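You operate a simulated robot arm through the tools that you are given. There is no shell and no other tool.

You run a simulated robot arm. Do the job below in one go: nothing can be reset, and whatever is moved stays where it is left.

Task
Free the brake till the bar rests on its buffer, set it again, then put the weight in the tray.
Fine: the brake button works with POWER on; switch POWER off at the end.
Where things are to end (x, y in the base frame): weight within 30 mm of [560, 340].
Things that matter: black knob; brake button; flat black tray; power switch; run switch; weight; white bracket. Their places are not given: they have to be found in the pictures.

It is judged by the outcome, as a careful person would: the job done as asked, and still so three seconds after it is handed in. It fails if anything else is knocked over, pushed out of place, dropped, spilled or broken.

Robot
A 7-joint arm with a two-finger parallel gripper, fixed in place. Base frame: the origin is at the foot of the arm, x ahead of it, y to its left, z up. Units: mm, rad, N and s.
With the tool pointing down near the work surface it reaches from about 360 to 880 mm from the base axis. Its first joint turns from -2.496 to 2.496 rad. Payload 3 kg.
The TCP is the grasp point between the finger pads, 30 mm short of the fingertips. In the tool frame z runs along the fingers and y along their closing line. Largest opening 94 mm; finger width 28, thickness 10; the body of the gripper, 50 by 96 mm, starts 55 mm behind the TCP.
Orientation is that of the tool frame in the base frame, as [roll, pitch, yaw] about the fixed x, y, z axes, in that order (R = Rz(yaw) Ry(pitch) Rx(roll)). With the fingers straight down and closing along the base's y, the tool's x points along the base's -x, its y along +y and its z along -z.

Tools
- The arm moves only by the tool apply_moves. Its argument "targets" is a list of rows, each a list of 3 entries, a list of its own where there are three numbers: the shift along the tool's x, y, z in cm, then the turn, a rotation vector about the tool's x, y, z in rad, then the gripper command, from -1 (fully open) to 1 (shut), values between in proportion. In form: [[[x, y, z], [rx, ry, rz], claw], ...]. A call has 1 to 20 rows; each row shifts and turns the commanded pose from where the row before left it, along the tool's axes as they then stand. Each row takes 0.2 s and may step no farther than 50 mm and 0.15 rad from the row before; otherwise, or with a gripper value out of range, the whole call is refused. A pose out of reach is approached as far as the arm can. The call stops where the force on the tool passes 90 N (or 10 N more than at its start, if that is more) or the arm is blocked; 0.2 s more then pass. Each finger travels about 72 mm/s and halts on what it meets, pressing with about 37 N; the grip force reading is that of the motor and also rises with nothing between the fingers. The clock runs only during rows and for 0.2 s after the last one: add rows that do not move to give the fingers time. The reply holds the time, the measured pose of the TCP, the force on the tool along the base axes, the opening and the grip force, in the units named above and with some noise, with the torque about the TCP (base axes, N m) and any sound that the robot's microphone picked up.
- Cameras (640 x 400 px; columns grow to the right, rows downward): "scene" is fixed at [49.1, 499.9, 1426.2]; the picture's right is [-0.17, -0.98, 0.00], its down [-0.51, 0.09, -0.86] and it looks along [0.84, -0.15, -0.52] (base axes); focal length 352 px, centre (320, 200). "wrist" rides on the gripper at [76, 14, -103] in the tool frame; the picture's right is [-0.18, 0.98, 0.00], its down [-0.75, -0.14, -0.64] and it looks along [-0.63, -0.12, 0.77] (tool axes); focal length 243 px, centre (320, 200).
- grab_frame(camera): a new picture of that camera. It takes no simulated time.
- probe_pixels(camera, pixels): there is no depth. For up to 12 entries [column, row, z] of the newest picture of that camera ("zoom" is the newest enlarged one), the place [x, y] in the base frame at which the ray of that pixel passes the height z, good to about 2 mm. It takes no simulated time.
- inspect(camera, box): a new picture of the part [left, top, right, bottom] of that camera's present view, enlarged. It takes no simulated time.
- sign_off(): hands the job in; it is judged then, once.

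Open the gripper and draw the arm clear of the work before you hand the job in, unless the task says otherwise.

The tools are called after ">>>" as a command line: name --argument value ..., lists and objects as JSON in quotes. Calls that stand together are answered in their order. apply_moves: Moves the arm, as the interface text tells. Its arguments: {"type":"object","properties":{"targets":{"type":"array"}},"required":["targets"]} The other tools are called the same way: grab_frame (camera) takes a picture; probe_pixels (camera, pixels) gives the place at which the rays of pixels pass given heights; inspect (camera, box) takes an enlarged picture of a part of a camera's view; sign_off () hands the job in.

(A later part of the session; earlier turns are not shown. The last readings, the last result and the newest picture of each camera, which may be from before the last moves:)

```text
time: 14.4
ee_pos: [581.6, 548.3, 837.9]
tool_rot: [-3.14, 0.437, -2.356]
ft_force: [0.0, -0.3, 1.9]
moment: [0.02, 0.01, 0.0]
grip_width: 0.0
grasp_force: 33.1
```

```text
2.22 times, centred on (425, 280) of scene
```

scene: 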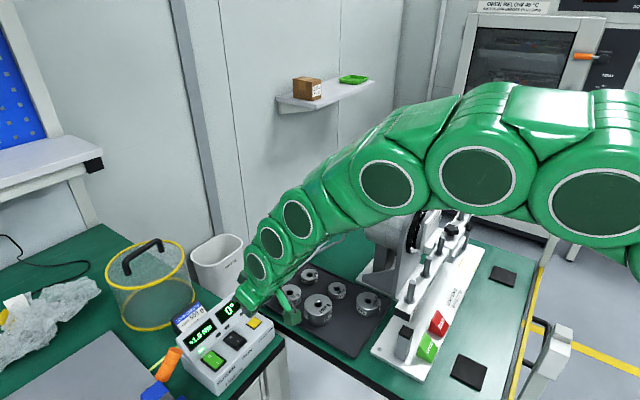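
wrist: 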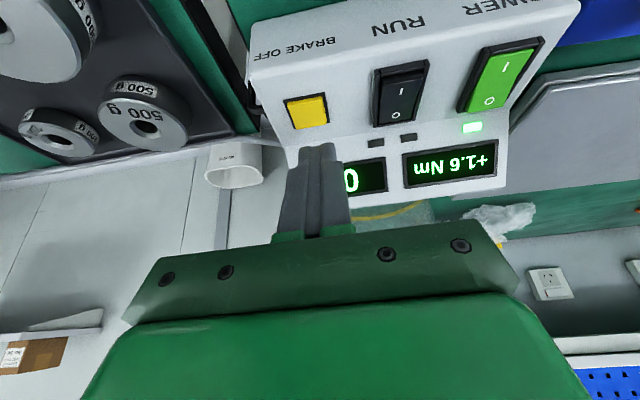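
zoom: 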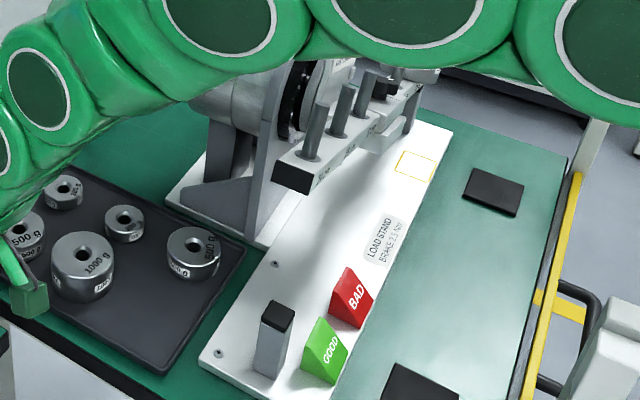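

Readings are steady at +20°: the bar is at rest. I release the button by lifting off, then check the display and the bar's far end.

>>> apply_moves --targets '[[[-0.845, 0, -1.81], [0, 0, 0], 1], [[-1.27, 0, -2.72], [0, 0, 0], 1], [[-1.69, 0, -3.62], [0, 0, 0], 1], [[-1.69, 0, -3.62], [0, 0, 0], 1]]'

>>> grab_frame --camera "scene"

>>> inspect --camera "scene" --box '[170, 280, 290, 390]'

>>> grab_frame --camera "wrist"

```text
time: 15.4
ee_pos: [581.4, 546.8, 965.6]
tool_rot: [-3.14, 0.435, -2.356]
ft_force: [-0.2, 0.2, -0.2]
moment: [-0.01, 0.0, 0.0]
grip_width: 0.0
grasp_force: 33.1
```

```text
taken
```

scene: 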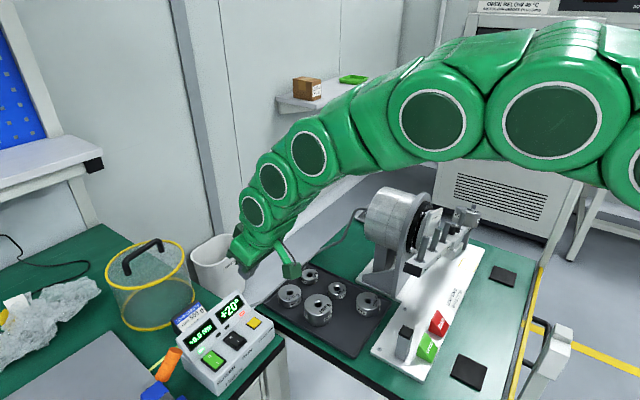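

```text
3.64 times, centred on (230, 335) of scene
```

zoom: 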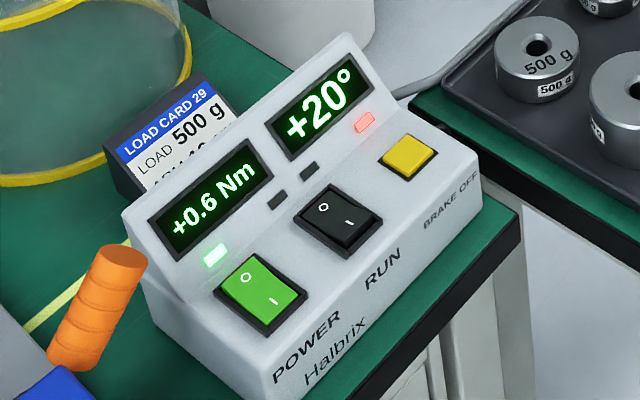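

```text
taken
```

wrist: 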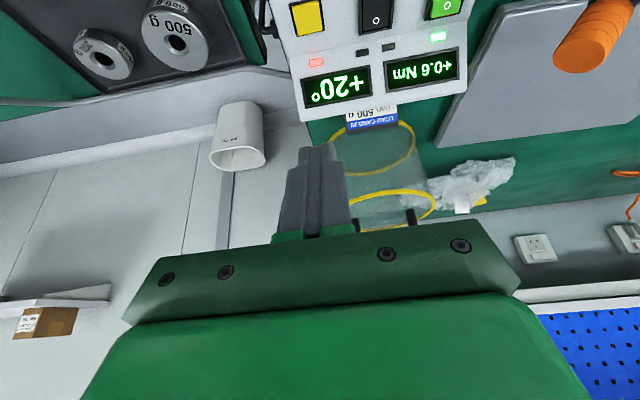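

The red LED stays lit after release, so the brake button latches and must be pressed again to set the brake. First I verify that the bar really rests on the buffer.

>>> inspect --camera "scene" --box '[380, 180, 500, 290]'

>>> inspect --camera "scene" --box '[430, 190, 500, 260]'

>>> inspect --camera "scene" --box '[225, 300, 280, 345]'

```text
3.64 times, centred on (440, 235) of scene
```

zoom: 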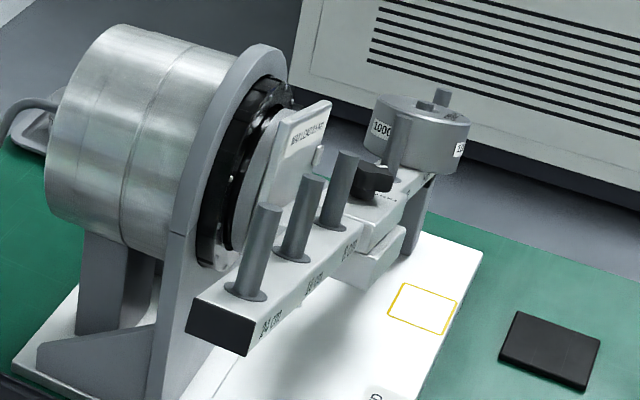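

```text
5.71 times, centred on (465, 225) of scene
```

zoom: 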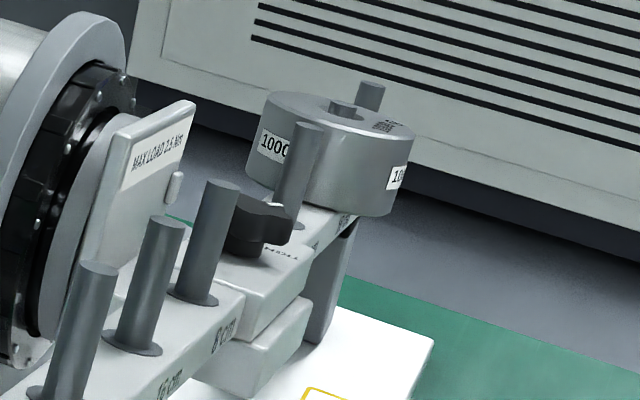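

```text
8.89 times, centred on (252, 322) of scene
```

zoom: 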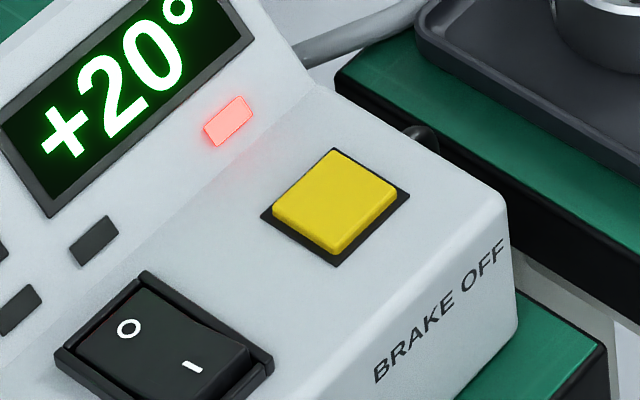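

The bar rests on the far buffer with the weight still on its peg. I press the button again along the same path to set the brake, then look.

>>> apply_moves --targets '[[[1.69, 0, 3.62], [0, 0, 0], 1], [[1.69, 0, 3.62], [0, 0, 0], 1], [[1.27, 0, 2.72], [0, 0, 0], 1], [[0.423, 0, 0.905], [0, 0, 0], 1], [[0.423, 0, 0.905], [0, 0, 0], 1]]'

>>> inspect --camera "scene" --box '[170, 280, 290, 390]'

```text
time: 16.6
ee_pos: [583.7, 546.7, 836.8]
tool_rot: [-3.14, 0.437, -2.356]
ft_force: [-0.2, -1.5, 5.6]
moment: [-0.06, 0.02, -0.01]
grip_width: 0.0
grasp_force: 33.0
heard: click
```

```text
3.64 times, centred on (230, 335) of scene
```

zoom: 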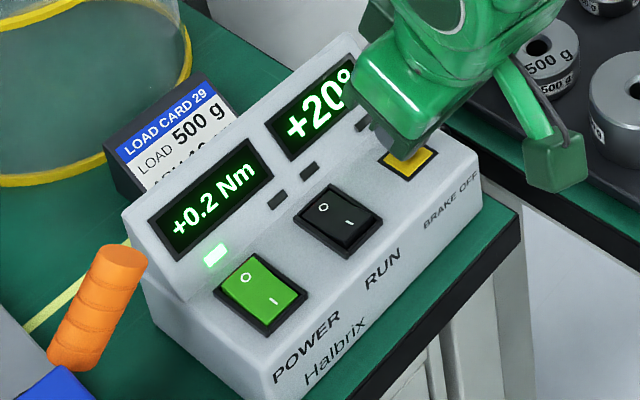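

The LED is out (brake set), +20°, +0.2 Nm. I lift away, straighten the tool, and turn it to line up with the bar while rising to z≈1090.

>>> apply_moves --targets '[[[-0.845, 0, -1.81], [0, 0, 0], 1], [[-1.27, 0, -2.72], [0, 0, 0], 1], [[-1.69, 0, -3.62], [0, 0, 0], 1], [[-1.69, 0, -3.62], [0, 0, 0], 1], [[0, 0, 0], [0, 0.1454, 0], 1], [[0, 0, 0], [0, 0.1454, 0], 1], [[0, 0, 0], [0, 0.1454, 0], 1], [[0, 0, -1], [0, 0, 0.1309], 1], [[0, 0, -1], [0, 0, 0.1309], 1], [[0, 0, -1], [0, 0, 0.1309], 1], [[0, 0, -1], [0, 0, 0.1309], 0], [[0, 0, -1], [0, 0, 0.1309], -1], [[0, 0, -1], [0, 0, 0.1309], -1], [[0, 0, -1], [0, 0, 0.1309], -1], [[0, 0, -1], [0, 0, 0.1309], -1], [[0, 0, -1], [0, 0, 0.1309], -1], [[0, 0, -1], [0, 0, 0.1309], -1], [[0, 0, -1], [0, 0, 0.1309], -1], [[0, 0, -1], [0, 0, 0.1309], -1]]'

>>> grab_frame --camera "wrist"

>>> grab_frame --camera "scene"

>>> inspect --camera "scene" --box '[170, 280, 290, 390]'

```text
time: 20.6
ee_pos: [581.5, 547.9, 1083.9]
tool_rot: [-3.14, -0.001, 2.357]
ft_force: [-0.6, 1.1, 0.0]
moment: [0.0, 0.03, 0.01]
grip_width: 94.1
grasp_force: 0.0
```

```text
taken
```

wrist: 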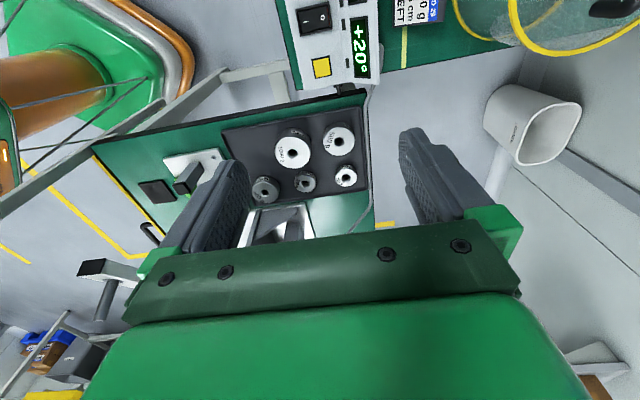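

```text
taken
```

scene: 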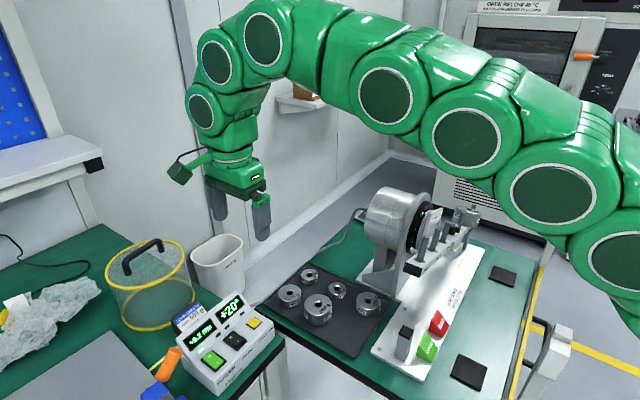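

```text
3.64 times, centred on (230, 335) of scene
```

zoom: 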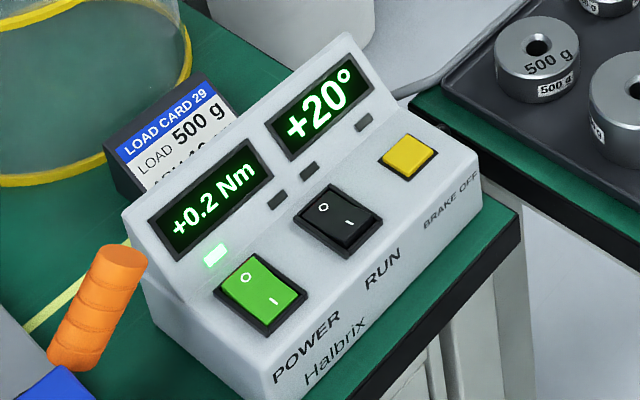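

Brake remains set. I move over to look at the weight, at about (708,56,1100).

>>> apply_moves --targets '[[[-3.975, -2.35, -0.15], [0, 0, 0], -1], [[-3.975, -2.35, -0.15], [0, 0, 0], -1], [[-3.975, -2.35, -0.15], [0, 0, 0], -1], [[-3.975, -2.35, -0.15], [0, 0, 0], -1], [[-3.975, -2.35, -0.15], [0, 0, 0], -1], [[-3.975, -2.35, -0.15], [0, 0, 0], -1], [[-3.975, -2.35, -0.15], [0, 0, 0], -1], [[-3.975, -2.35, -0.15], [0, 0, 0], -1], [[-3.975, -2.35, -0.15], [0, 0, 0], -1], [[-3.975, -2.35, -0.15], [0, 0, 0], -1], [[-3.975, -2.35, -0.15], [0, 0, 0], -1]]'

>>> grab_frame --camera "wrist"

>>> grab_frame --camera "scene"

```text
time: 23.0
ee_pos: [711.4, 55.7, 1106.4]
tool_rot: [-3.141, -0.001, 2.355]
ft_force: [0.6, -0.3, -0.1]
moment: [0.0, -0.02, 0.01]
grip_width: 93.9
grasp_force: 0.1
```

```text
taken
```

wrist: 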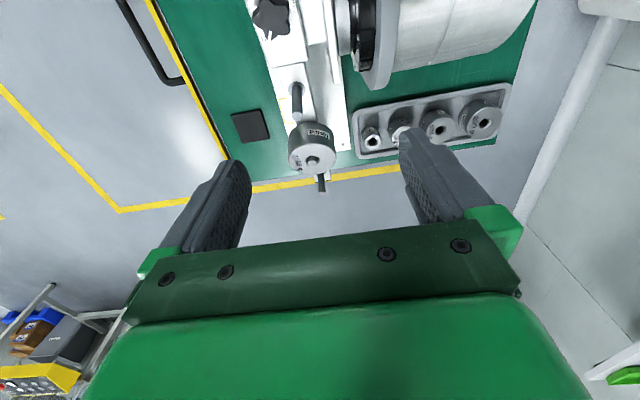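

```text
taken
```

scene: 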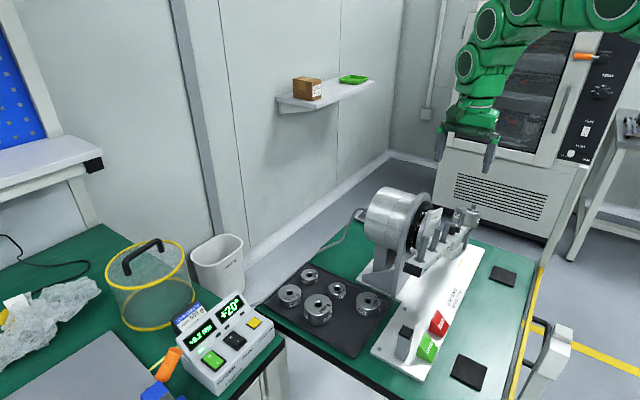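

The weight is in view at wrist (312,155), with peg ends protruding. I enlarge it in both views to triangulate.

>>> inspect --camera "wrist" --box '[240, 0, 400, 220]'

>>> inspect --camera "wrist" --box '[270, 70, 360, 200]'

>>> inspect --camera "scene" --box '[420, 180, 500, 260]'

```text
1.82 times, centred on (320, 110) of wrist
```

zoom: 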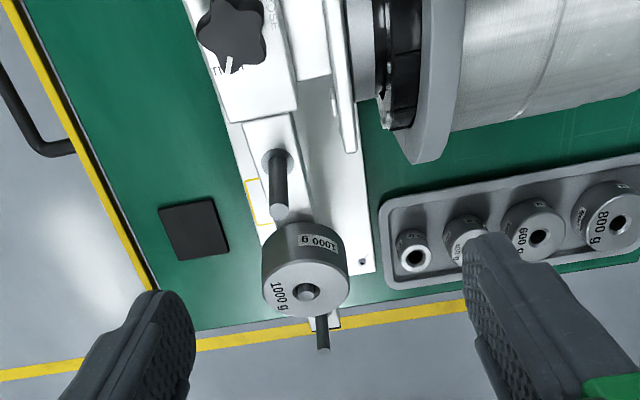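

```text
3.08 times, centred on (315, 135) of wrist
```

zoom: 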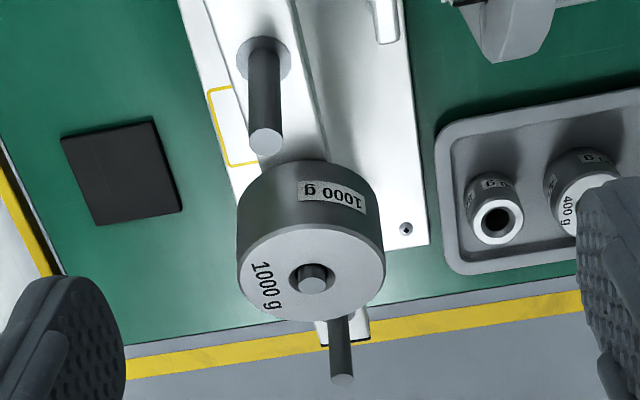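

```text
5.00 times, centred on (460, 220) of scene
```

zoom: 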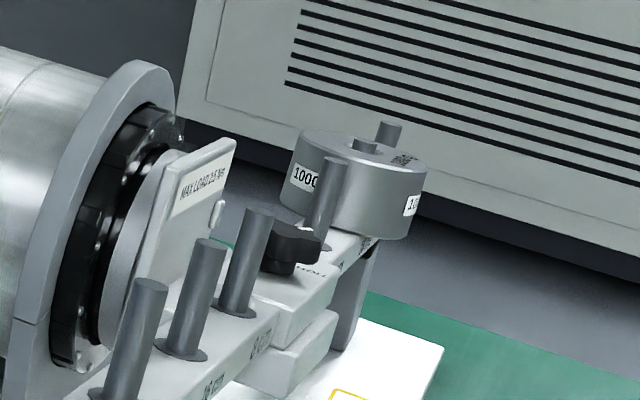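

I probe the top-centre of the weight: wrist (312.4,159.4), scene (468.4,209.4), plus the peg tip and top-face edges.

>>> probe_pixels --camera "wrist" --pixels '[[312.4, 159, 900], [312.4, 159, 950], [289.5, 159, 920], [338, 157, 920], [321, 193, 900], [321, 193, 950], [301.5, 115, 900], [301.5, 115, 950]]'

>>> grab_frame --camera "scene"

>>> probe_pixels --camera "scene" --pixels '[[468.4, 209.4, 900], [468.4, 209.4, 950], [473.8, 205.4, 900], [473.8, 205.4, 950], [463, 212.8, 900], [463, 212.8, 950]]'

```text
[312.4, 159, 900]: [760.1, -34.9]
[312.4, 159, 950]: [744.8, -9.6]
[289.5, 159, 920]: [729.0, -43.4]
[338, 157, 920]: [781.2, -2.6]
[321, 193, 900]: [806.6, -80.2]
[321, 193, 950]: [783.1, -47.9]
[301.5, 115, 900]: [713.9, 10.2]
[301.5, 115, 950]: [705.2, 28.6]
```

```text
taken
```

scene: 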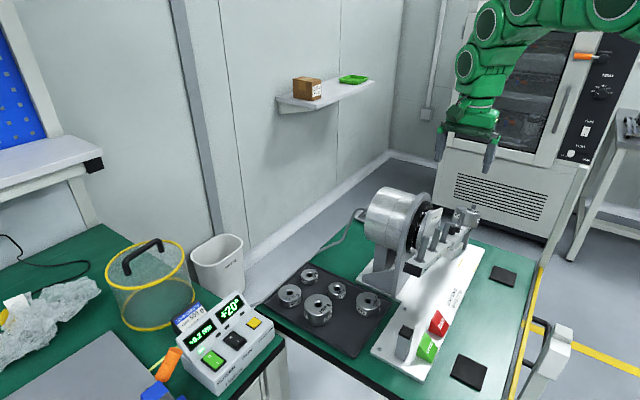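

```text
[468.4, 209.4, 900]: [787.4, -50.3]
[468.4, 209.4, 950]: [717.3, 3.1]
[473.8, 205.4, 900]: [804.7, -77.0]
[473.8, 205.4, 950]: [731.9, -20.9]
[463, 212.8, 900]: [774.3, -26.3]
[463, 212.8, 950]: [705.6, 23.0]
```

Weight top centre ≈ (753,-23,926), diameter ≈ 66, tilted 20° with the peg leaning outward along the bar. I go to a pre-grasp point 90 mm up along the peg axis and tilt the tool 20° to match.

>>> apply_moves --targets '[[[-2.855, -0.655, 2.5], [0, 0, 0], -1], [[-2.855, -0.655, 2.5], [0, 0, 0], -1], [[-2.855, -0.655, 2.5], [0, 0, 0], -1], [[-2.855, -0.655, 2.5], [0, 0, 0], -1], [[0, 0, 0], [0, 0.1164, 0], -1], [[0, 0, 0], [0, 0.1164, 0], -1], [[0, 0, 0], [0, 0.1164, 0], -1], [[0, 0, 0], [0, 0, 0], -1]]'

>>> grab_frame --camera "wrist"

>>> grab_frame --camera "scene"

>>> inspect --camera "scene" --box '[410, 120, 530, 260]'

>>> inspect --camera "wrist" --box '[220, 40, 420, 220]'

```text
time: 24.8
ee_pos: [771.8, -44.9, 1003.0]
tool_rot: [-3.14, -0.352, 2.357]
ft_force: [0.4, -0.7, 0.2]
moment: [0.0, 0.02, 0.02]
grip_width: 94.0
grasp_force: 0.0
```

```text
taken
```

wrist: 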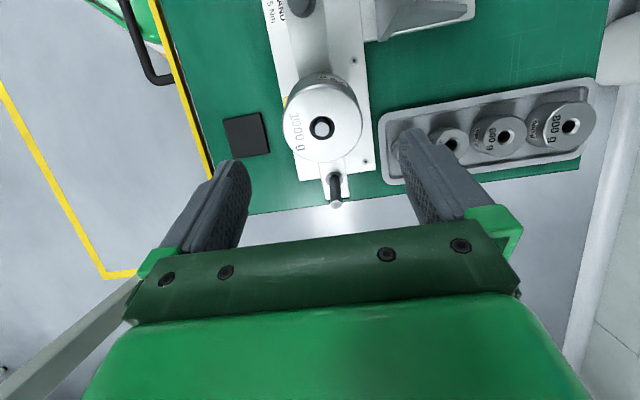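

```text
taken
```

scene: 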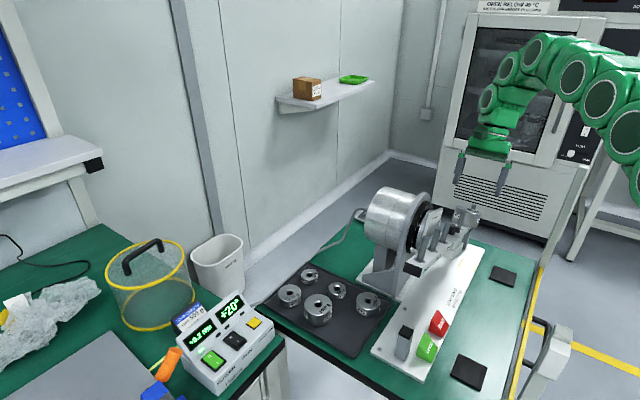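

```text
2.86 times, centred on (470, 190) of scene
```

zoom: 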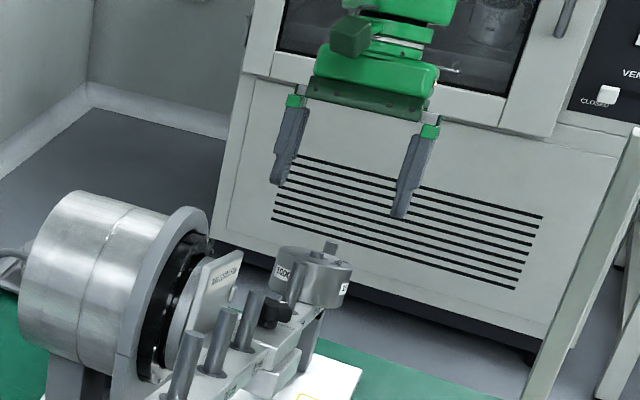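

```text
2.22 times, centred on (320, 130) of wrist
```

zoom: 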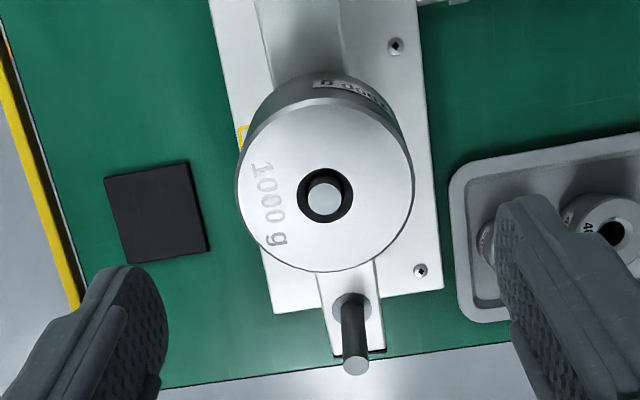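

The weight's top centre sits at wrist (322.5,123), nearly exactly on the tool axis (expected (320,123)). I shift 1.5 mm and descend along the axis around the weight.

>>> apply_moves --targets '[[[0, 0.15, 2.5], [0, 0, 0], -1], [[0, 0, 2.5], [0, 0, 0], -1], [[0, 0, 0], [0, 0, 0], -1]]'

>>> inspect --camera "wrist" --box '[200, 60, 440, 240]'

>>> inspect --camera "scene" --box '[420, 150, 520, 260]'

```text
time: 25.6
ee_pos: [763.5, -31.0, 957.5]
tool_rot: [-3.141, -0.348, 2.355]
ft_force: [0.3, -0.6, 0.7]
moment: [-0.03, 0.0, -0.01]
grip_width: 93.8
grasp_force: 0.1
```

```text
2.22 times, centred on (320, 150) of wrist
```

zoom: 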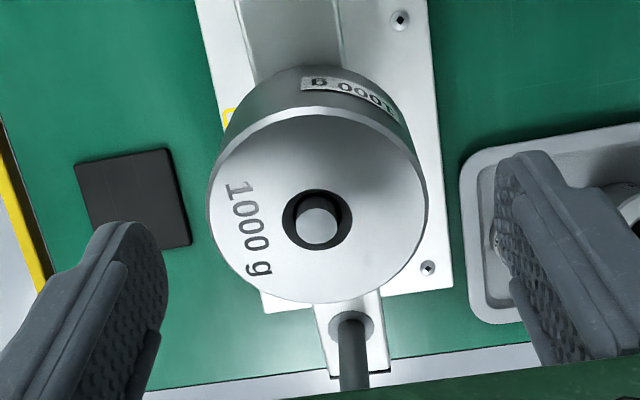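

```text
3.64 times, centred on (470, 205) of scene
```

zoom: 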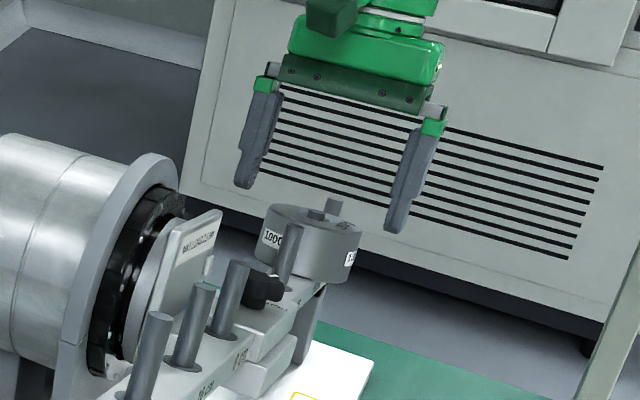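

Centred (col 319) with the top about 36 mm past the TCP. I descend 40 mm more and check before closing.

>>> apply_moves --targets '[[[0, 0.05, 2.0], [0, 0, 0], -1], [[0, 0, 2.0], [0, 0, 0], -1], [[0, 0, 0], [0, 0, 0], -1]]'

>>> inspect --camera "wrist" --box '[200, 60, 440, 240]'

>>> inspect --camera "scene" --box '[420, 160, 510, 260]'

```text
time: 26.4
ee_pos: [751.9, -22.5, 919.6]
tool_rot: [3.141, -0.349, 2.357]
ft_force: [-0.2, -0.5, -0.4]
moment: [0.03, -0.01, -0.01]
grip_width: 94.2
grasp_force: 0.2
```

```text
2.22 times, centred on (320, 150) of wrist
```

zoom: 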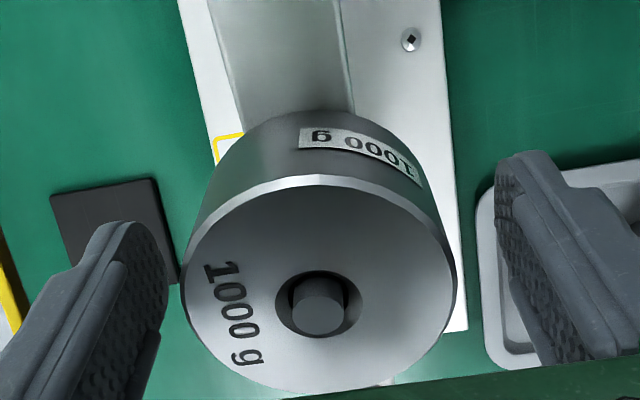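

```text
4.00 times, centred on (465, 210) of scene
```

zoom: 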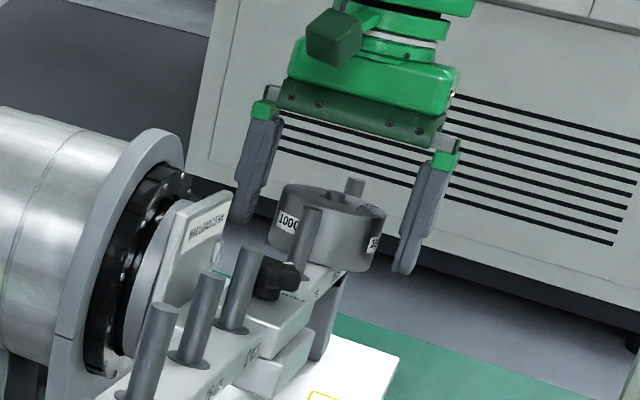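

The hole centre (zoom (318,304)) says the weight's top is ~8 mm above TCP; I back up 5 mm so fingertips stay above the weight's bottom, then close.

>>> apply_moves --targets '[[[0, 0, -0.5], [0, 0, 0], -1], [[0, 0, 0], [0, 0, 0], 0], [[0, 0, 0], [0, 0, 0], 1], [[0, 0, 0], [0, 0, 0], 1], [[0, 0, 0], [0, 0, 0], 1]]'

>>> inspect --camera "wrist" --box '[200, 60, 440, 240]'

>>> inspect --camera "scene" --box '[420, 160, 510, 260]'

```text
time: 27.6
ee_pos: [752.8, -23.4, 923.9]
tool_rot: [3.141, -0.35, 2.357]
ft_force: [0.8, -5.2, 0.2]
moment: [-0.02, 0.16, 0.11]
grip_width: 67.3
grasp_force: 36.8
```

```text
2.22 times, centred on (320, 150) of wrist
```

zoom: 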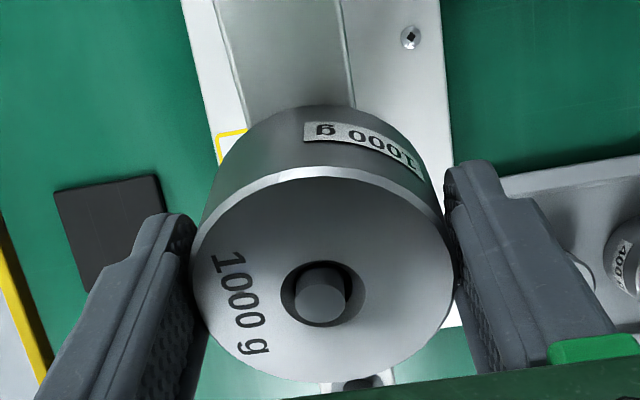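

```text
4.00 times, centred on (465, 210) of scene
```

zoom: 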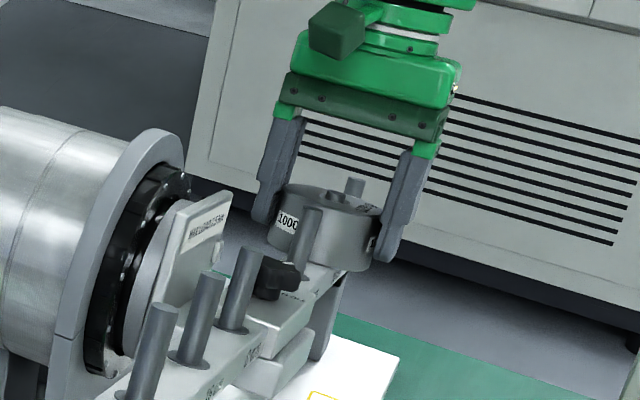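

Gripped: width 67.3, 36.8 N. I look closely at fingertip height against the weight's bottom edge.

>>> inspect --camera "scene" --box '[450, 195, 490, 235]'

```text
10.00 times, centred on (470, 215) of scene
```

zoom: 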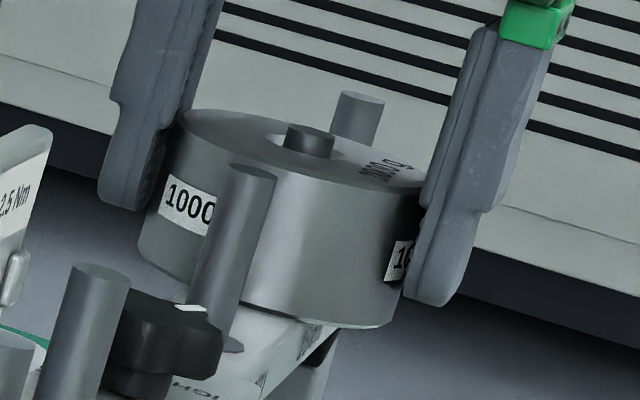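

The fingertips are above the weight's bottom edge. I lift along the peg axis, slowly at first.

>>> apply_moves --targets '[[[0, 0, -0.5], [0, 0, 0], 1], [[0, 0, -0.5], [0, 0, 0], 1], [[0, 0, -1], [0, 0, 0], 1]]'

>>> inspect --camera "scene" --box '[430, 180, 510, 250]'

```text
time: 28.4
ee_pos: [755.7, -27.0, 939.7]
tool_rot: [-3.142, -0.347, 2.357]
ft_force: [0.6, 0.4, -9.6]
moment: [-0.04, 0.0, -0.01]
grip_width: 67.4
grasp_force: 36.7
```

```text
5.71 times, centred on (470, 215) of scene
```

zoom: 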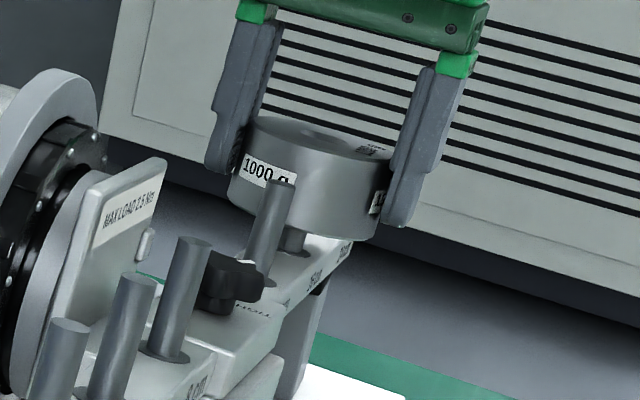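

The tool carries 9.6 N and the bar stays put. I lift the weight fully off the peg, upright the tool, and rise to z≈1140.

>>> apply_moves --targets '[[[0, 0, -2], [0, 0, 0], 1], [[0, 0, -2.5], [0, 0, 0], 1], [[0, 0, -2.5], [0, 0, 0], 1], [[0, 0, -3], [0, 0, 0], 1], [[0, 0, -2], [0, -0.1164, 0], 1], [[0, 0, -2], [0, -0.1164, 0], 1], [[0, 0, -2], [0, -0.1164, 0], 1], [[0, 0, -2.5], [0, 0, 0], 1], [[0, 0, -2.5], [0, 0, 0], 1], [[0, 0, 0], [0, 0, 0], 1]]'

>>> grab_frame --camera "scene"

>>> inspect --camera "scene" --box '[250, 250, 410, 370]'

>>> inspect --camera "scene" --box '[170, 280, 290, 390]'

```text
time: 30.6
ee_pos: [791.2, -60.4, 1145.4]
tool_rot: [-3.138, 0.0, 2.357]
ft_force: [0.3, -0.4, -10.2]
moment: [0.04, 0.03, -0.05]
grip_width: 67.8
grasp_force: 37.1
```

```text
taken
```

scene: 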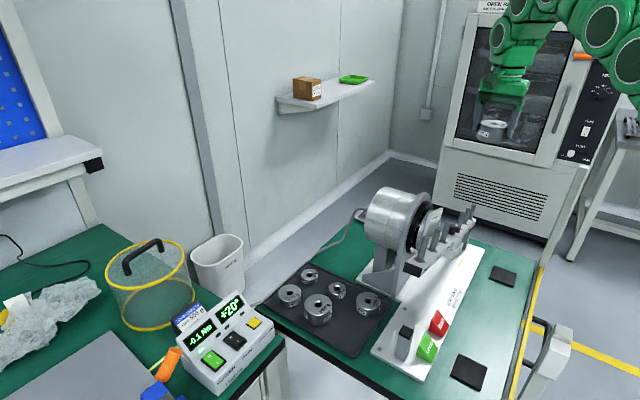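

```text
3.33 times, centred on (330, 310) of scene
```

zoom: 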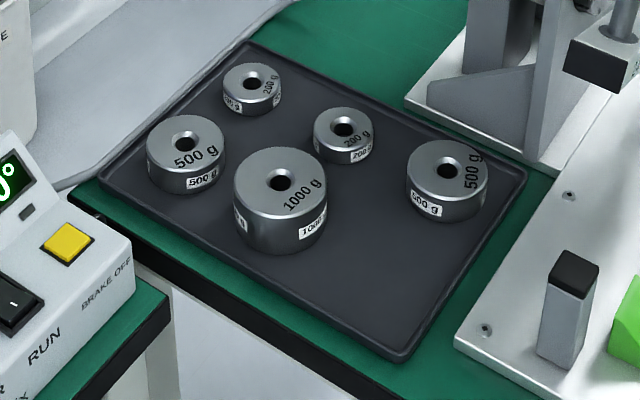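

```text
3.64 times, centred on (230, 335) of scene
```

zoom: 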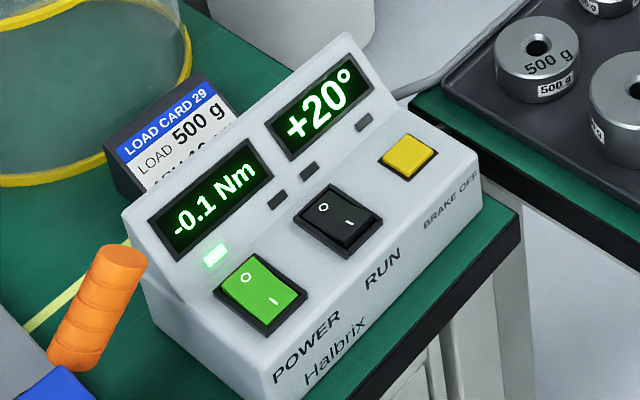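

Brake holds at +20°. I probe the tray neighbours' top-centres: 1000 g at scene (318.3,304.9), 500 g at (369,301), and tray corners.

>>> probe_pixels --camera "scene" --pixels '[[318.3, 304.9, 814], [369, 301, 804], [337.2, 288.8, 795], [352.5, 358.6, 778], [391.5, 301, 778], [263, 303.4, 778], [289.5, 293, 804]]'

```text
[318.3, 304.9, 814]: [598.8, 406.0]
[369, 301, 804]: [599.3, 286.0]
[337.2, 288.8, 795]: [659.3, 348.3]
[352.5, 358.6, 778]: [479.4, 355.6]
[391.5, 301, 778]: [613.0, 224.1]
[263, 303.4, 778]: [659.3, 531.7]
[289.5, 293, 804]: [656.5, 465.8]
```

Everything stays clear at z≈1150–1170. I carry the weight over toward (553,345), staying high above the raised near end of the bar (pegs up to ~1062).

>>> apply_moves --targets '[[[1.5, 0.4, -0.2], [0, 0, 0], 1], [[3.25, 0.846, -0.2], [0, 0, 0], 1], [[3.25, 0.846, -0.2], [0, 0, 0], 1], [[3.25, 0.846, -0.2], [0, 0, 0], 1], [[3.25, 0.846, -0.2], [0, 0, 0], 1], [[3.25, 0.846, -0.2], [0, 0, 0], 1], [[3.25, 0.846, -0.2], [0, 0, 0], 1], [[3.25, 0.846, -0.2], [0, 0, 0], 1], [[3.25, 0.846, -0.2], [0, 0, 0], 1], [[3.25, 0.846, -0.2], [0, 0, 0], 1], [[3.25, 0.846, -0.2], [0, 0, 0], 1], [[3.25, 0.846, -0.2], [0, 0, 0], 1], [[3.25, 0.846, -0.2], [0, 0, 0], 1], [[3.25, 0.846, 0], [0, 0, 0], 1], [[1.75, 0.44, 0], [0, 0, 0], 1], [[0, 0, 0], [0, 0, 0], 1]]'

>>> grab_frame --camera "scene"

>>> grab_frame --camera "wrist"

```text
time: 34.0
ee_pos: [554.1, 346.2, 1170.6]
tool_rot: [3.14, 0.0, 2.357]
ft_force: [-0.1, 0.7, -9.9]
moment: [0.04, 0.06, -0.02]
grip_width: 67.2
grasp_force: 37.0
```

```text
taken
```

scene: 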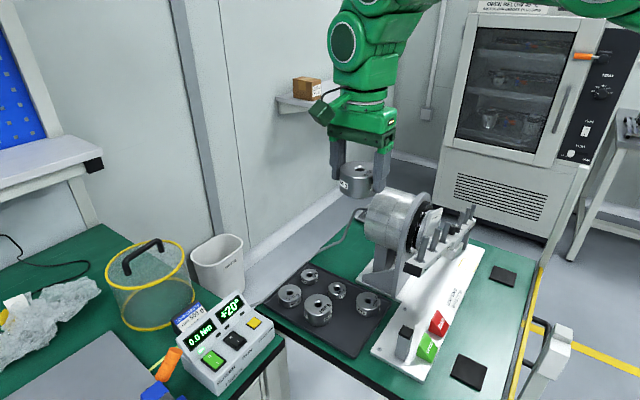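

```text
taken
```

wrist: 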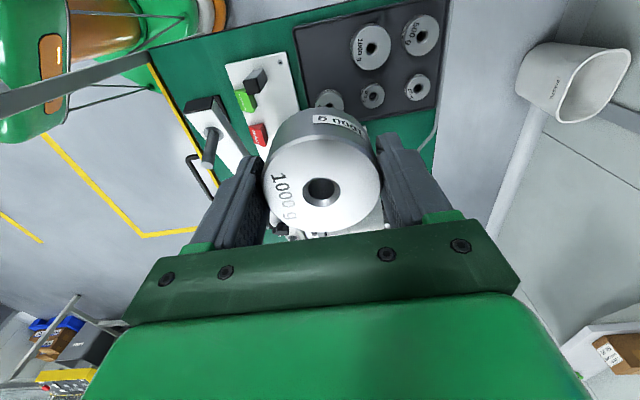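

Weight is held upright above the tray spot. I turn the gripper so its fingers will open between the neighbours (closing axis roughly along x), then look.

>>> apply_moves --targets '[[[0, 0, 0], [0, 0, 0.1373], 1], [[0, 0, 0], [0, 0, 0.1373], 1], [[0, 0, 0], [0, 0, 0.1373], 1], [[0, 0, 0], [0, 0, 0.1373], 1], [[0, 0, 0], [0, 0, 0.1373], 1], [[0, 0, 0], [0, 0, 0.1373], 1], [[0, 0, 0], [0, 0, 0.1373], 1], [[0, 0, 3], [0, 0, 0], 1], [[0, 0, 3], [0, 0, 0], 1], [[0, 0, 0], [0, 0, 0], 1]]'

>>> grab_frame --camera "scene"

>>> grab_frame --camera "wrist"

```text
time: 36.2
ee_pos: [554.1, 342.8, 1109.4]
tool_rot: [-3.141, 0.003, 1.394]
ft_force: [0.7, 0.0, -10.1]
moment: [0.04, 0.0, -0.01]
grip_width: 67.6
grasp_force: 37.3
```

```text
taken
```

scene: 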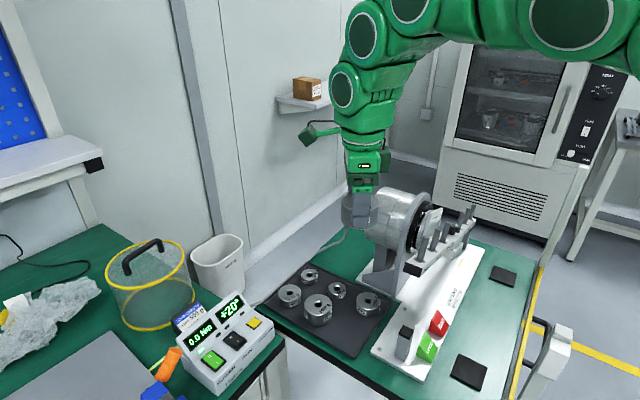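

```text
taken
```

wrist: 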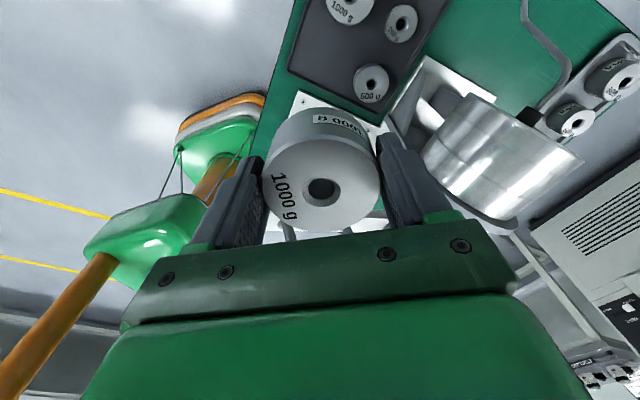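

The arm's forearm passes back above the raised near end of the bar, so I check clearances: first measure the near-end peg tips and bar end closely.

>>> inspect --camera "scene" --box '[380, 190, 490, 290]'

>>> inspect --camera "scene" --box '[290, 0, 640, 240]'

```text
4.00 times, centred on (435, 240) of scene
```

zoom: 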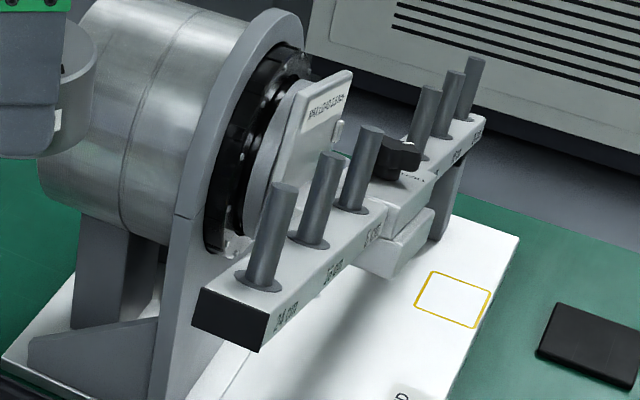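

```text
1.67 times, centred on (465, 120) of scene
```

zoom: 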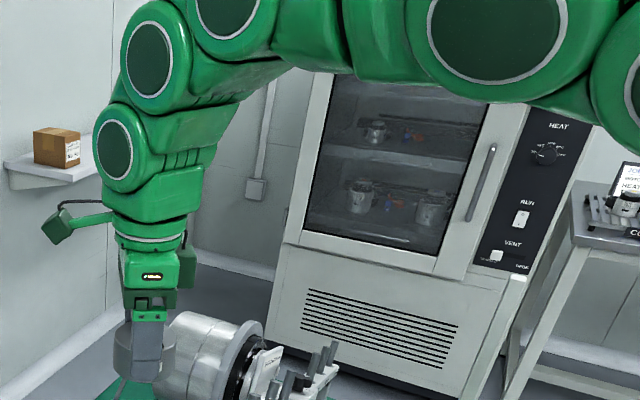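

I probe near-end peg tip (scene (426,237)) and the bar's end (412,268) at several heights to place them on the bar's vertical plane.

>>> probe_pixels --camera "scene" --pixels '[[426, 236.8, 1000], [426, 236.8, 1030], [426, 236.8, 1060], [436.5, 228.7, 1000], [436.5, 228.7, 1030], [408, 270, 980], [408, 270, 1010]]'

```text
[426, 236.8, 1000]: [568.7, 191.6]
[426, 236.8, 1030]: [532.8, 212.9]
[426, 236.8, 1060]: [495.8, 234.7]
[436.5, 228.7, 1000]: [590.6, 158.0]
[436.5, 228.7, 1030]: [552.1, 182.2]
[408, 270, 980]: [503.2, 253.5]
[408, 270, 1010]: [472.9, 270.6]
```

Estimated clearance of the forearm to the bar end is around 40 mm or more. I shift to (546,350) and lower in stages, checking.

>>> apply_moves --targets '[[[0.55, -0.91, 0], [0, 0, 0], 1], [[0, 0, 3], [0, 0, 0], 1], [[0, 0, 3], [0, 0, 0], 1], [[0, 0, 3], [0, 0, 0], 1], [[0, 0, 3], [0, 0, 0], 1], [[0, 0, 3], [0, 0, 0], 1], [[0, 0, 0], [0, 0, 0], 1]]'

>>> grab_frame --camera "scene"

>>> grab_frame --camera "wrist"

```text
time: 37.8
ee_pos: [547.1, 352.5, 960.2]
tool_rot: [-3.142, 0.001, 1.396]
ft_force: [0.3, -0.8, -10.2]
moment: [0.02, 0.0, 0.0]
grip_width: 67.6
grasp_force: 37.4
```

```text
taken
```

scene: 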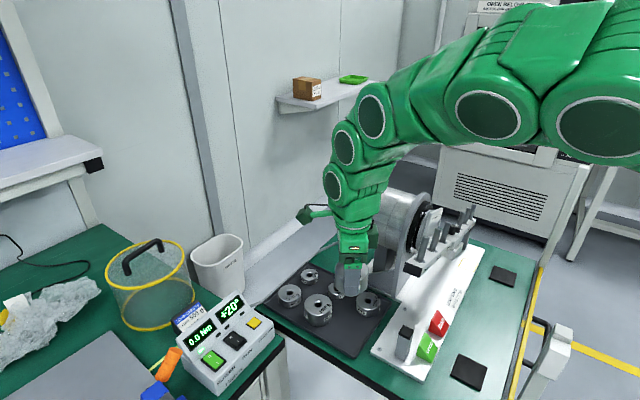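

```text
taken
```

wrist: 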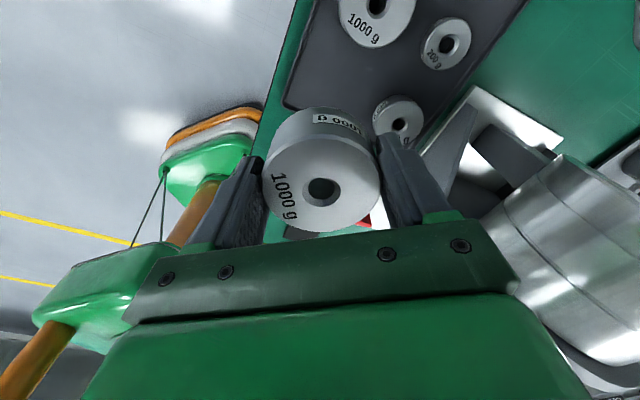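

Still clear of the bar. I measure the neighbouring weights from the wrist view (1000 g hole (377,5), 500 g hole (400,125), 200 g (448,45), tray edge (286,105)).

>>> inspect --camera "wrist" --box '[240, 0, 480, 180]'

>>> probe_pixels --camera "wrist" --pixels '[[377, 5, 814], [400, 125, 804], [448, 45, 795], [284, 103, 780], [314, 3, 780], [372, 92, 790]]'

```text
2.22 times, centred on (360, 90) of wrist
```

zoom: 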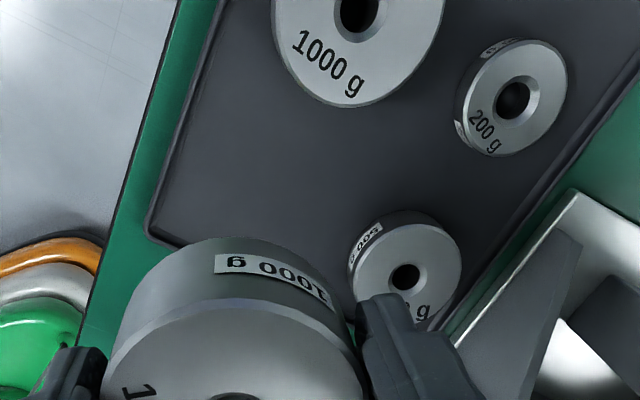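

```text
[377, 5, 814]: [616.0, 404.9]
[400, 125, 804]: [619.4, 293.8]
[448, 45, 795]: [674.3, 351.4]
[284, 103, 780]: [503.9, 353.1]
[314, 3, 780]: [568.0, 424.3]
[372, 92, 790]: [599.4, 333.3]
```

Combining both views, the tray floor is really at z≈753 with neighbours at about (620,403) and (624,278), so the best free spot is ≈(567,346). I shift there and lower to z≈870, then check again.

>>> apply_moves --targets '[[[-0.29, 2.07, 0], [0, 0, 0], 1], [[0, 0, 3], [0, 0, 0], 1], [[0, 0, 3], [0, 0, 0], 1], [[0, 0, 3], [0, 0, 0], 1], [[0, 0, 0], [0, 0, 0], 1]]'

>>> grab_frame --camera "scene"

>>> grab_frame --camera "wrist"

>>> inspect --camera "scene" --box '[280, 180, 480, 370]'

```text
time: 39.0
ee_pos: [565.5, 346.4, 869.5]
tool_rot: [3.14, 0.0, 1.397]
ft_force: [0.4, -0.3, -9.4]
moment: [0.04, -0.01, 0.04]
grip_width: 67.5
grasp_force: 37.2
```

```text
taken
```

scene: 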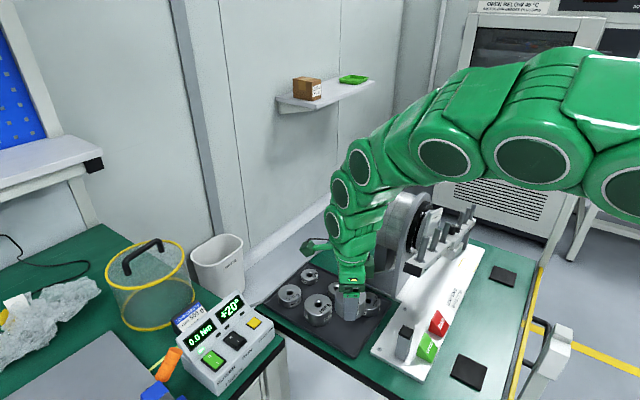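

```text
taken
```

wrist: 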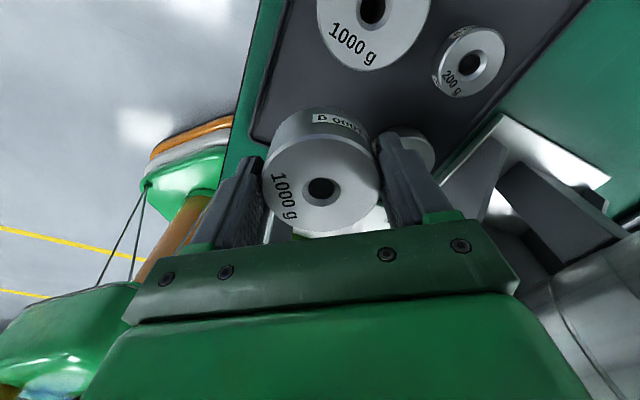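

```text
2.11 times, centred on (380, 275) of scene
```

zoom: 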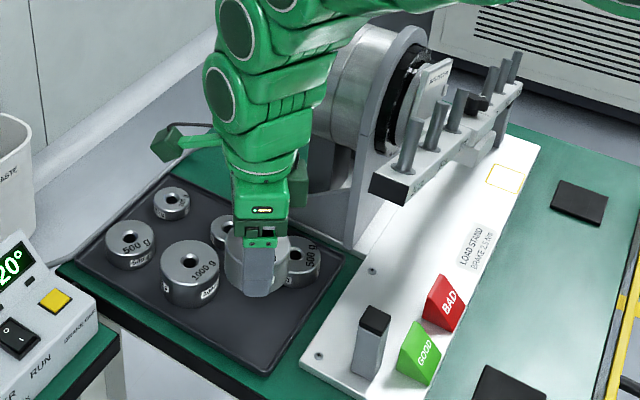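

Bar and arm are clearly separate. I re-probe neighbours at corrected heights: 1000 g hole (373,8), 200 g hole (470,62), tray edge points.

>>> probe_pixels --camera "wrist" --pixels '[[373, 8, 791], [373, 8, 800], [470, 62, 770], [372, 70, 791], [252, 135, 753], [288, 3, 753], [430, 155, 776]]'

>>> probe_pixels --camera "scene" --pixels '[[318.3, 304.9, 791], [352.5, 358.6, 753], [391.5, 301, 753]]'

```text
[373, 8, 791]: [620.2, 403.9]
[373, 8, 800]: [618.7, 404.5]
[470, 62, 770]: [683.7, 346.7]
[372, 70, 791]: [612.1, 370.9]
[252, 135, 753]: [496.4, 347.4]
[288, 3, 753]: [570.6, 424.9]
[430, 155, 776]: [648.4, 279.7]
```

```text
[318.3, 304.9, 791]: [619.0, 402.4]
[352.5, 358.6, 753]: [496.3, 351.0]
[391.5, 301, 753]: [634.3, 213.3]
```

Positions agree in both views. I lower to just above the tray and then in small steps to feel contact.

>>> apply_moves --targets '[[[0, 0, 2.5], [0, 0, 0], 1], [[0, 0, 2.5], [0, 0, 0], 1], [[0, 0, 0.7], [0, 0, 0], 1], [[0, 0, 0], [0, 0, 0], 1]]'

>>> inspect --camera "scene" --box '[310, 250, 410, 350]'

>>> grab_frame --camera "scene"

>>> grab_frame --camera "wrist"

```text
time: 40.0
ee_pos: [564.9, 344.0, 812.1]
tool_rot: [3.141, 0.001, 1.393]
ft_force: [0.3, -0.2, -9.2]
moment: [0.02, -0.04, 0.03]
grip_width: 67.1
grasp_force: 37.1
```

```text
4.00 times, centred on (360, 300) of scene
```

zoom: 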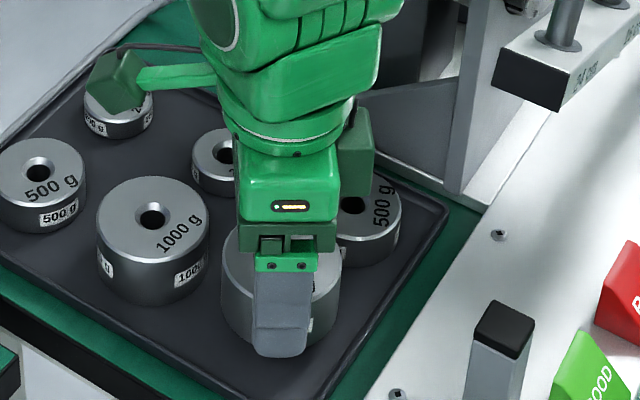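

```text
taken
```

scene: 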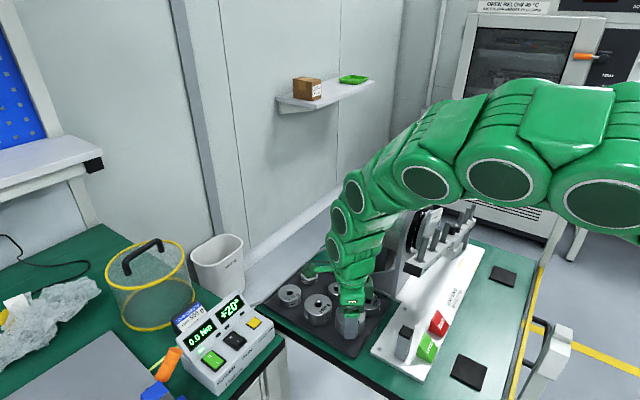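

```text
taken
```

wrist: 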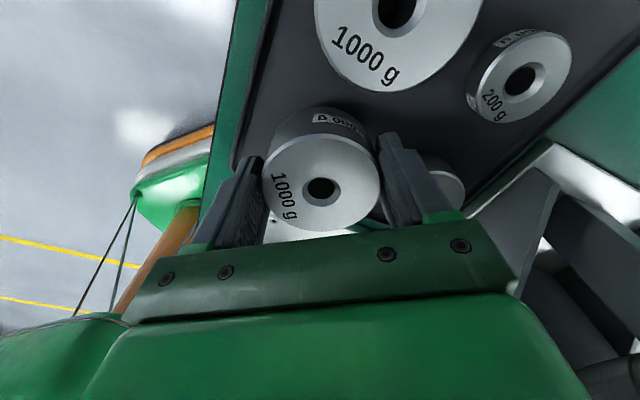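

Clear of neighbours, 9 N load still hanging. I step down further looking for contact.

>>> apply_moves --targets '[[[0, 0, 0.4], [0, 0, 0], 1], [[0, 0, 0.4], [0, 0, 0], 1], [[0, 0, 0.3], [0, 0, 0], 1]]'

>>> inspect --camera "scene" --box '[320, 270, 400, 350]'

```text
time: 40.8
ee_pos: [564.8, 344.1, 801.5]
tool_rot: [3.141, 0.001, 1.394]
ft_force: [0.2, 0.2, -10.0]
moment: [0.04, 0.01, 0.0]
grip_width: 67.3
grasp_force: 37.0
```

```text
5.00 times, centred on (360, 310) of scene
```

zoom: 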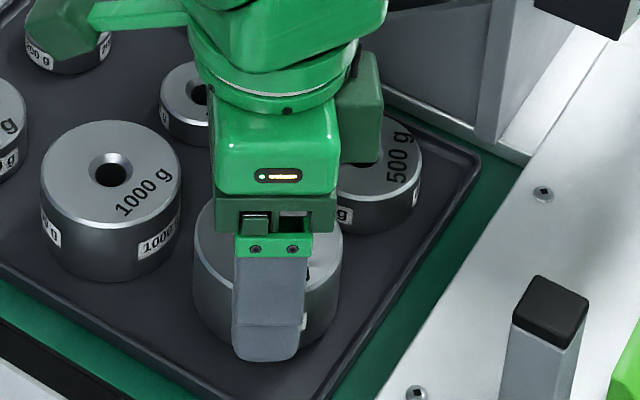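

No contact yet at z=801. I continue down by 2–3 mm steps.

>>> apply_moves --targets '[[[0, 0, 0.25], [0, 0, 0], 1], [[0, 0, 0.25], [0, 0, 0], 1]]'

```text
time: 41.4
ee_pos: [565.8, 344.0, 797.7]
tool_rot: [-3.14, -0.001, 1.397]
ft_force: [0.1, -0.7, -9.1]
moment: [0.03, 0.0, -0.02]
grip_width: 67.3
grasp_force: 36.7
```

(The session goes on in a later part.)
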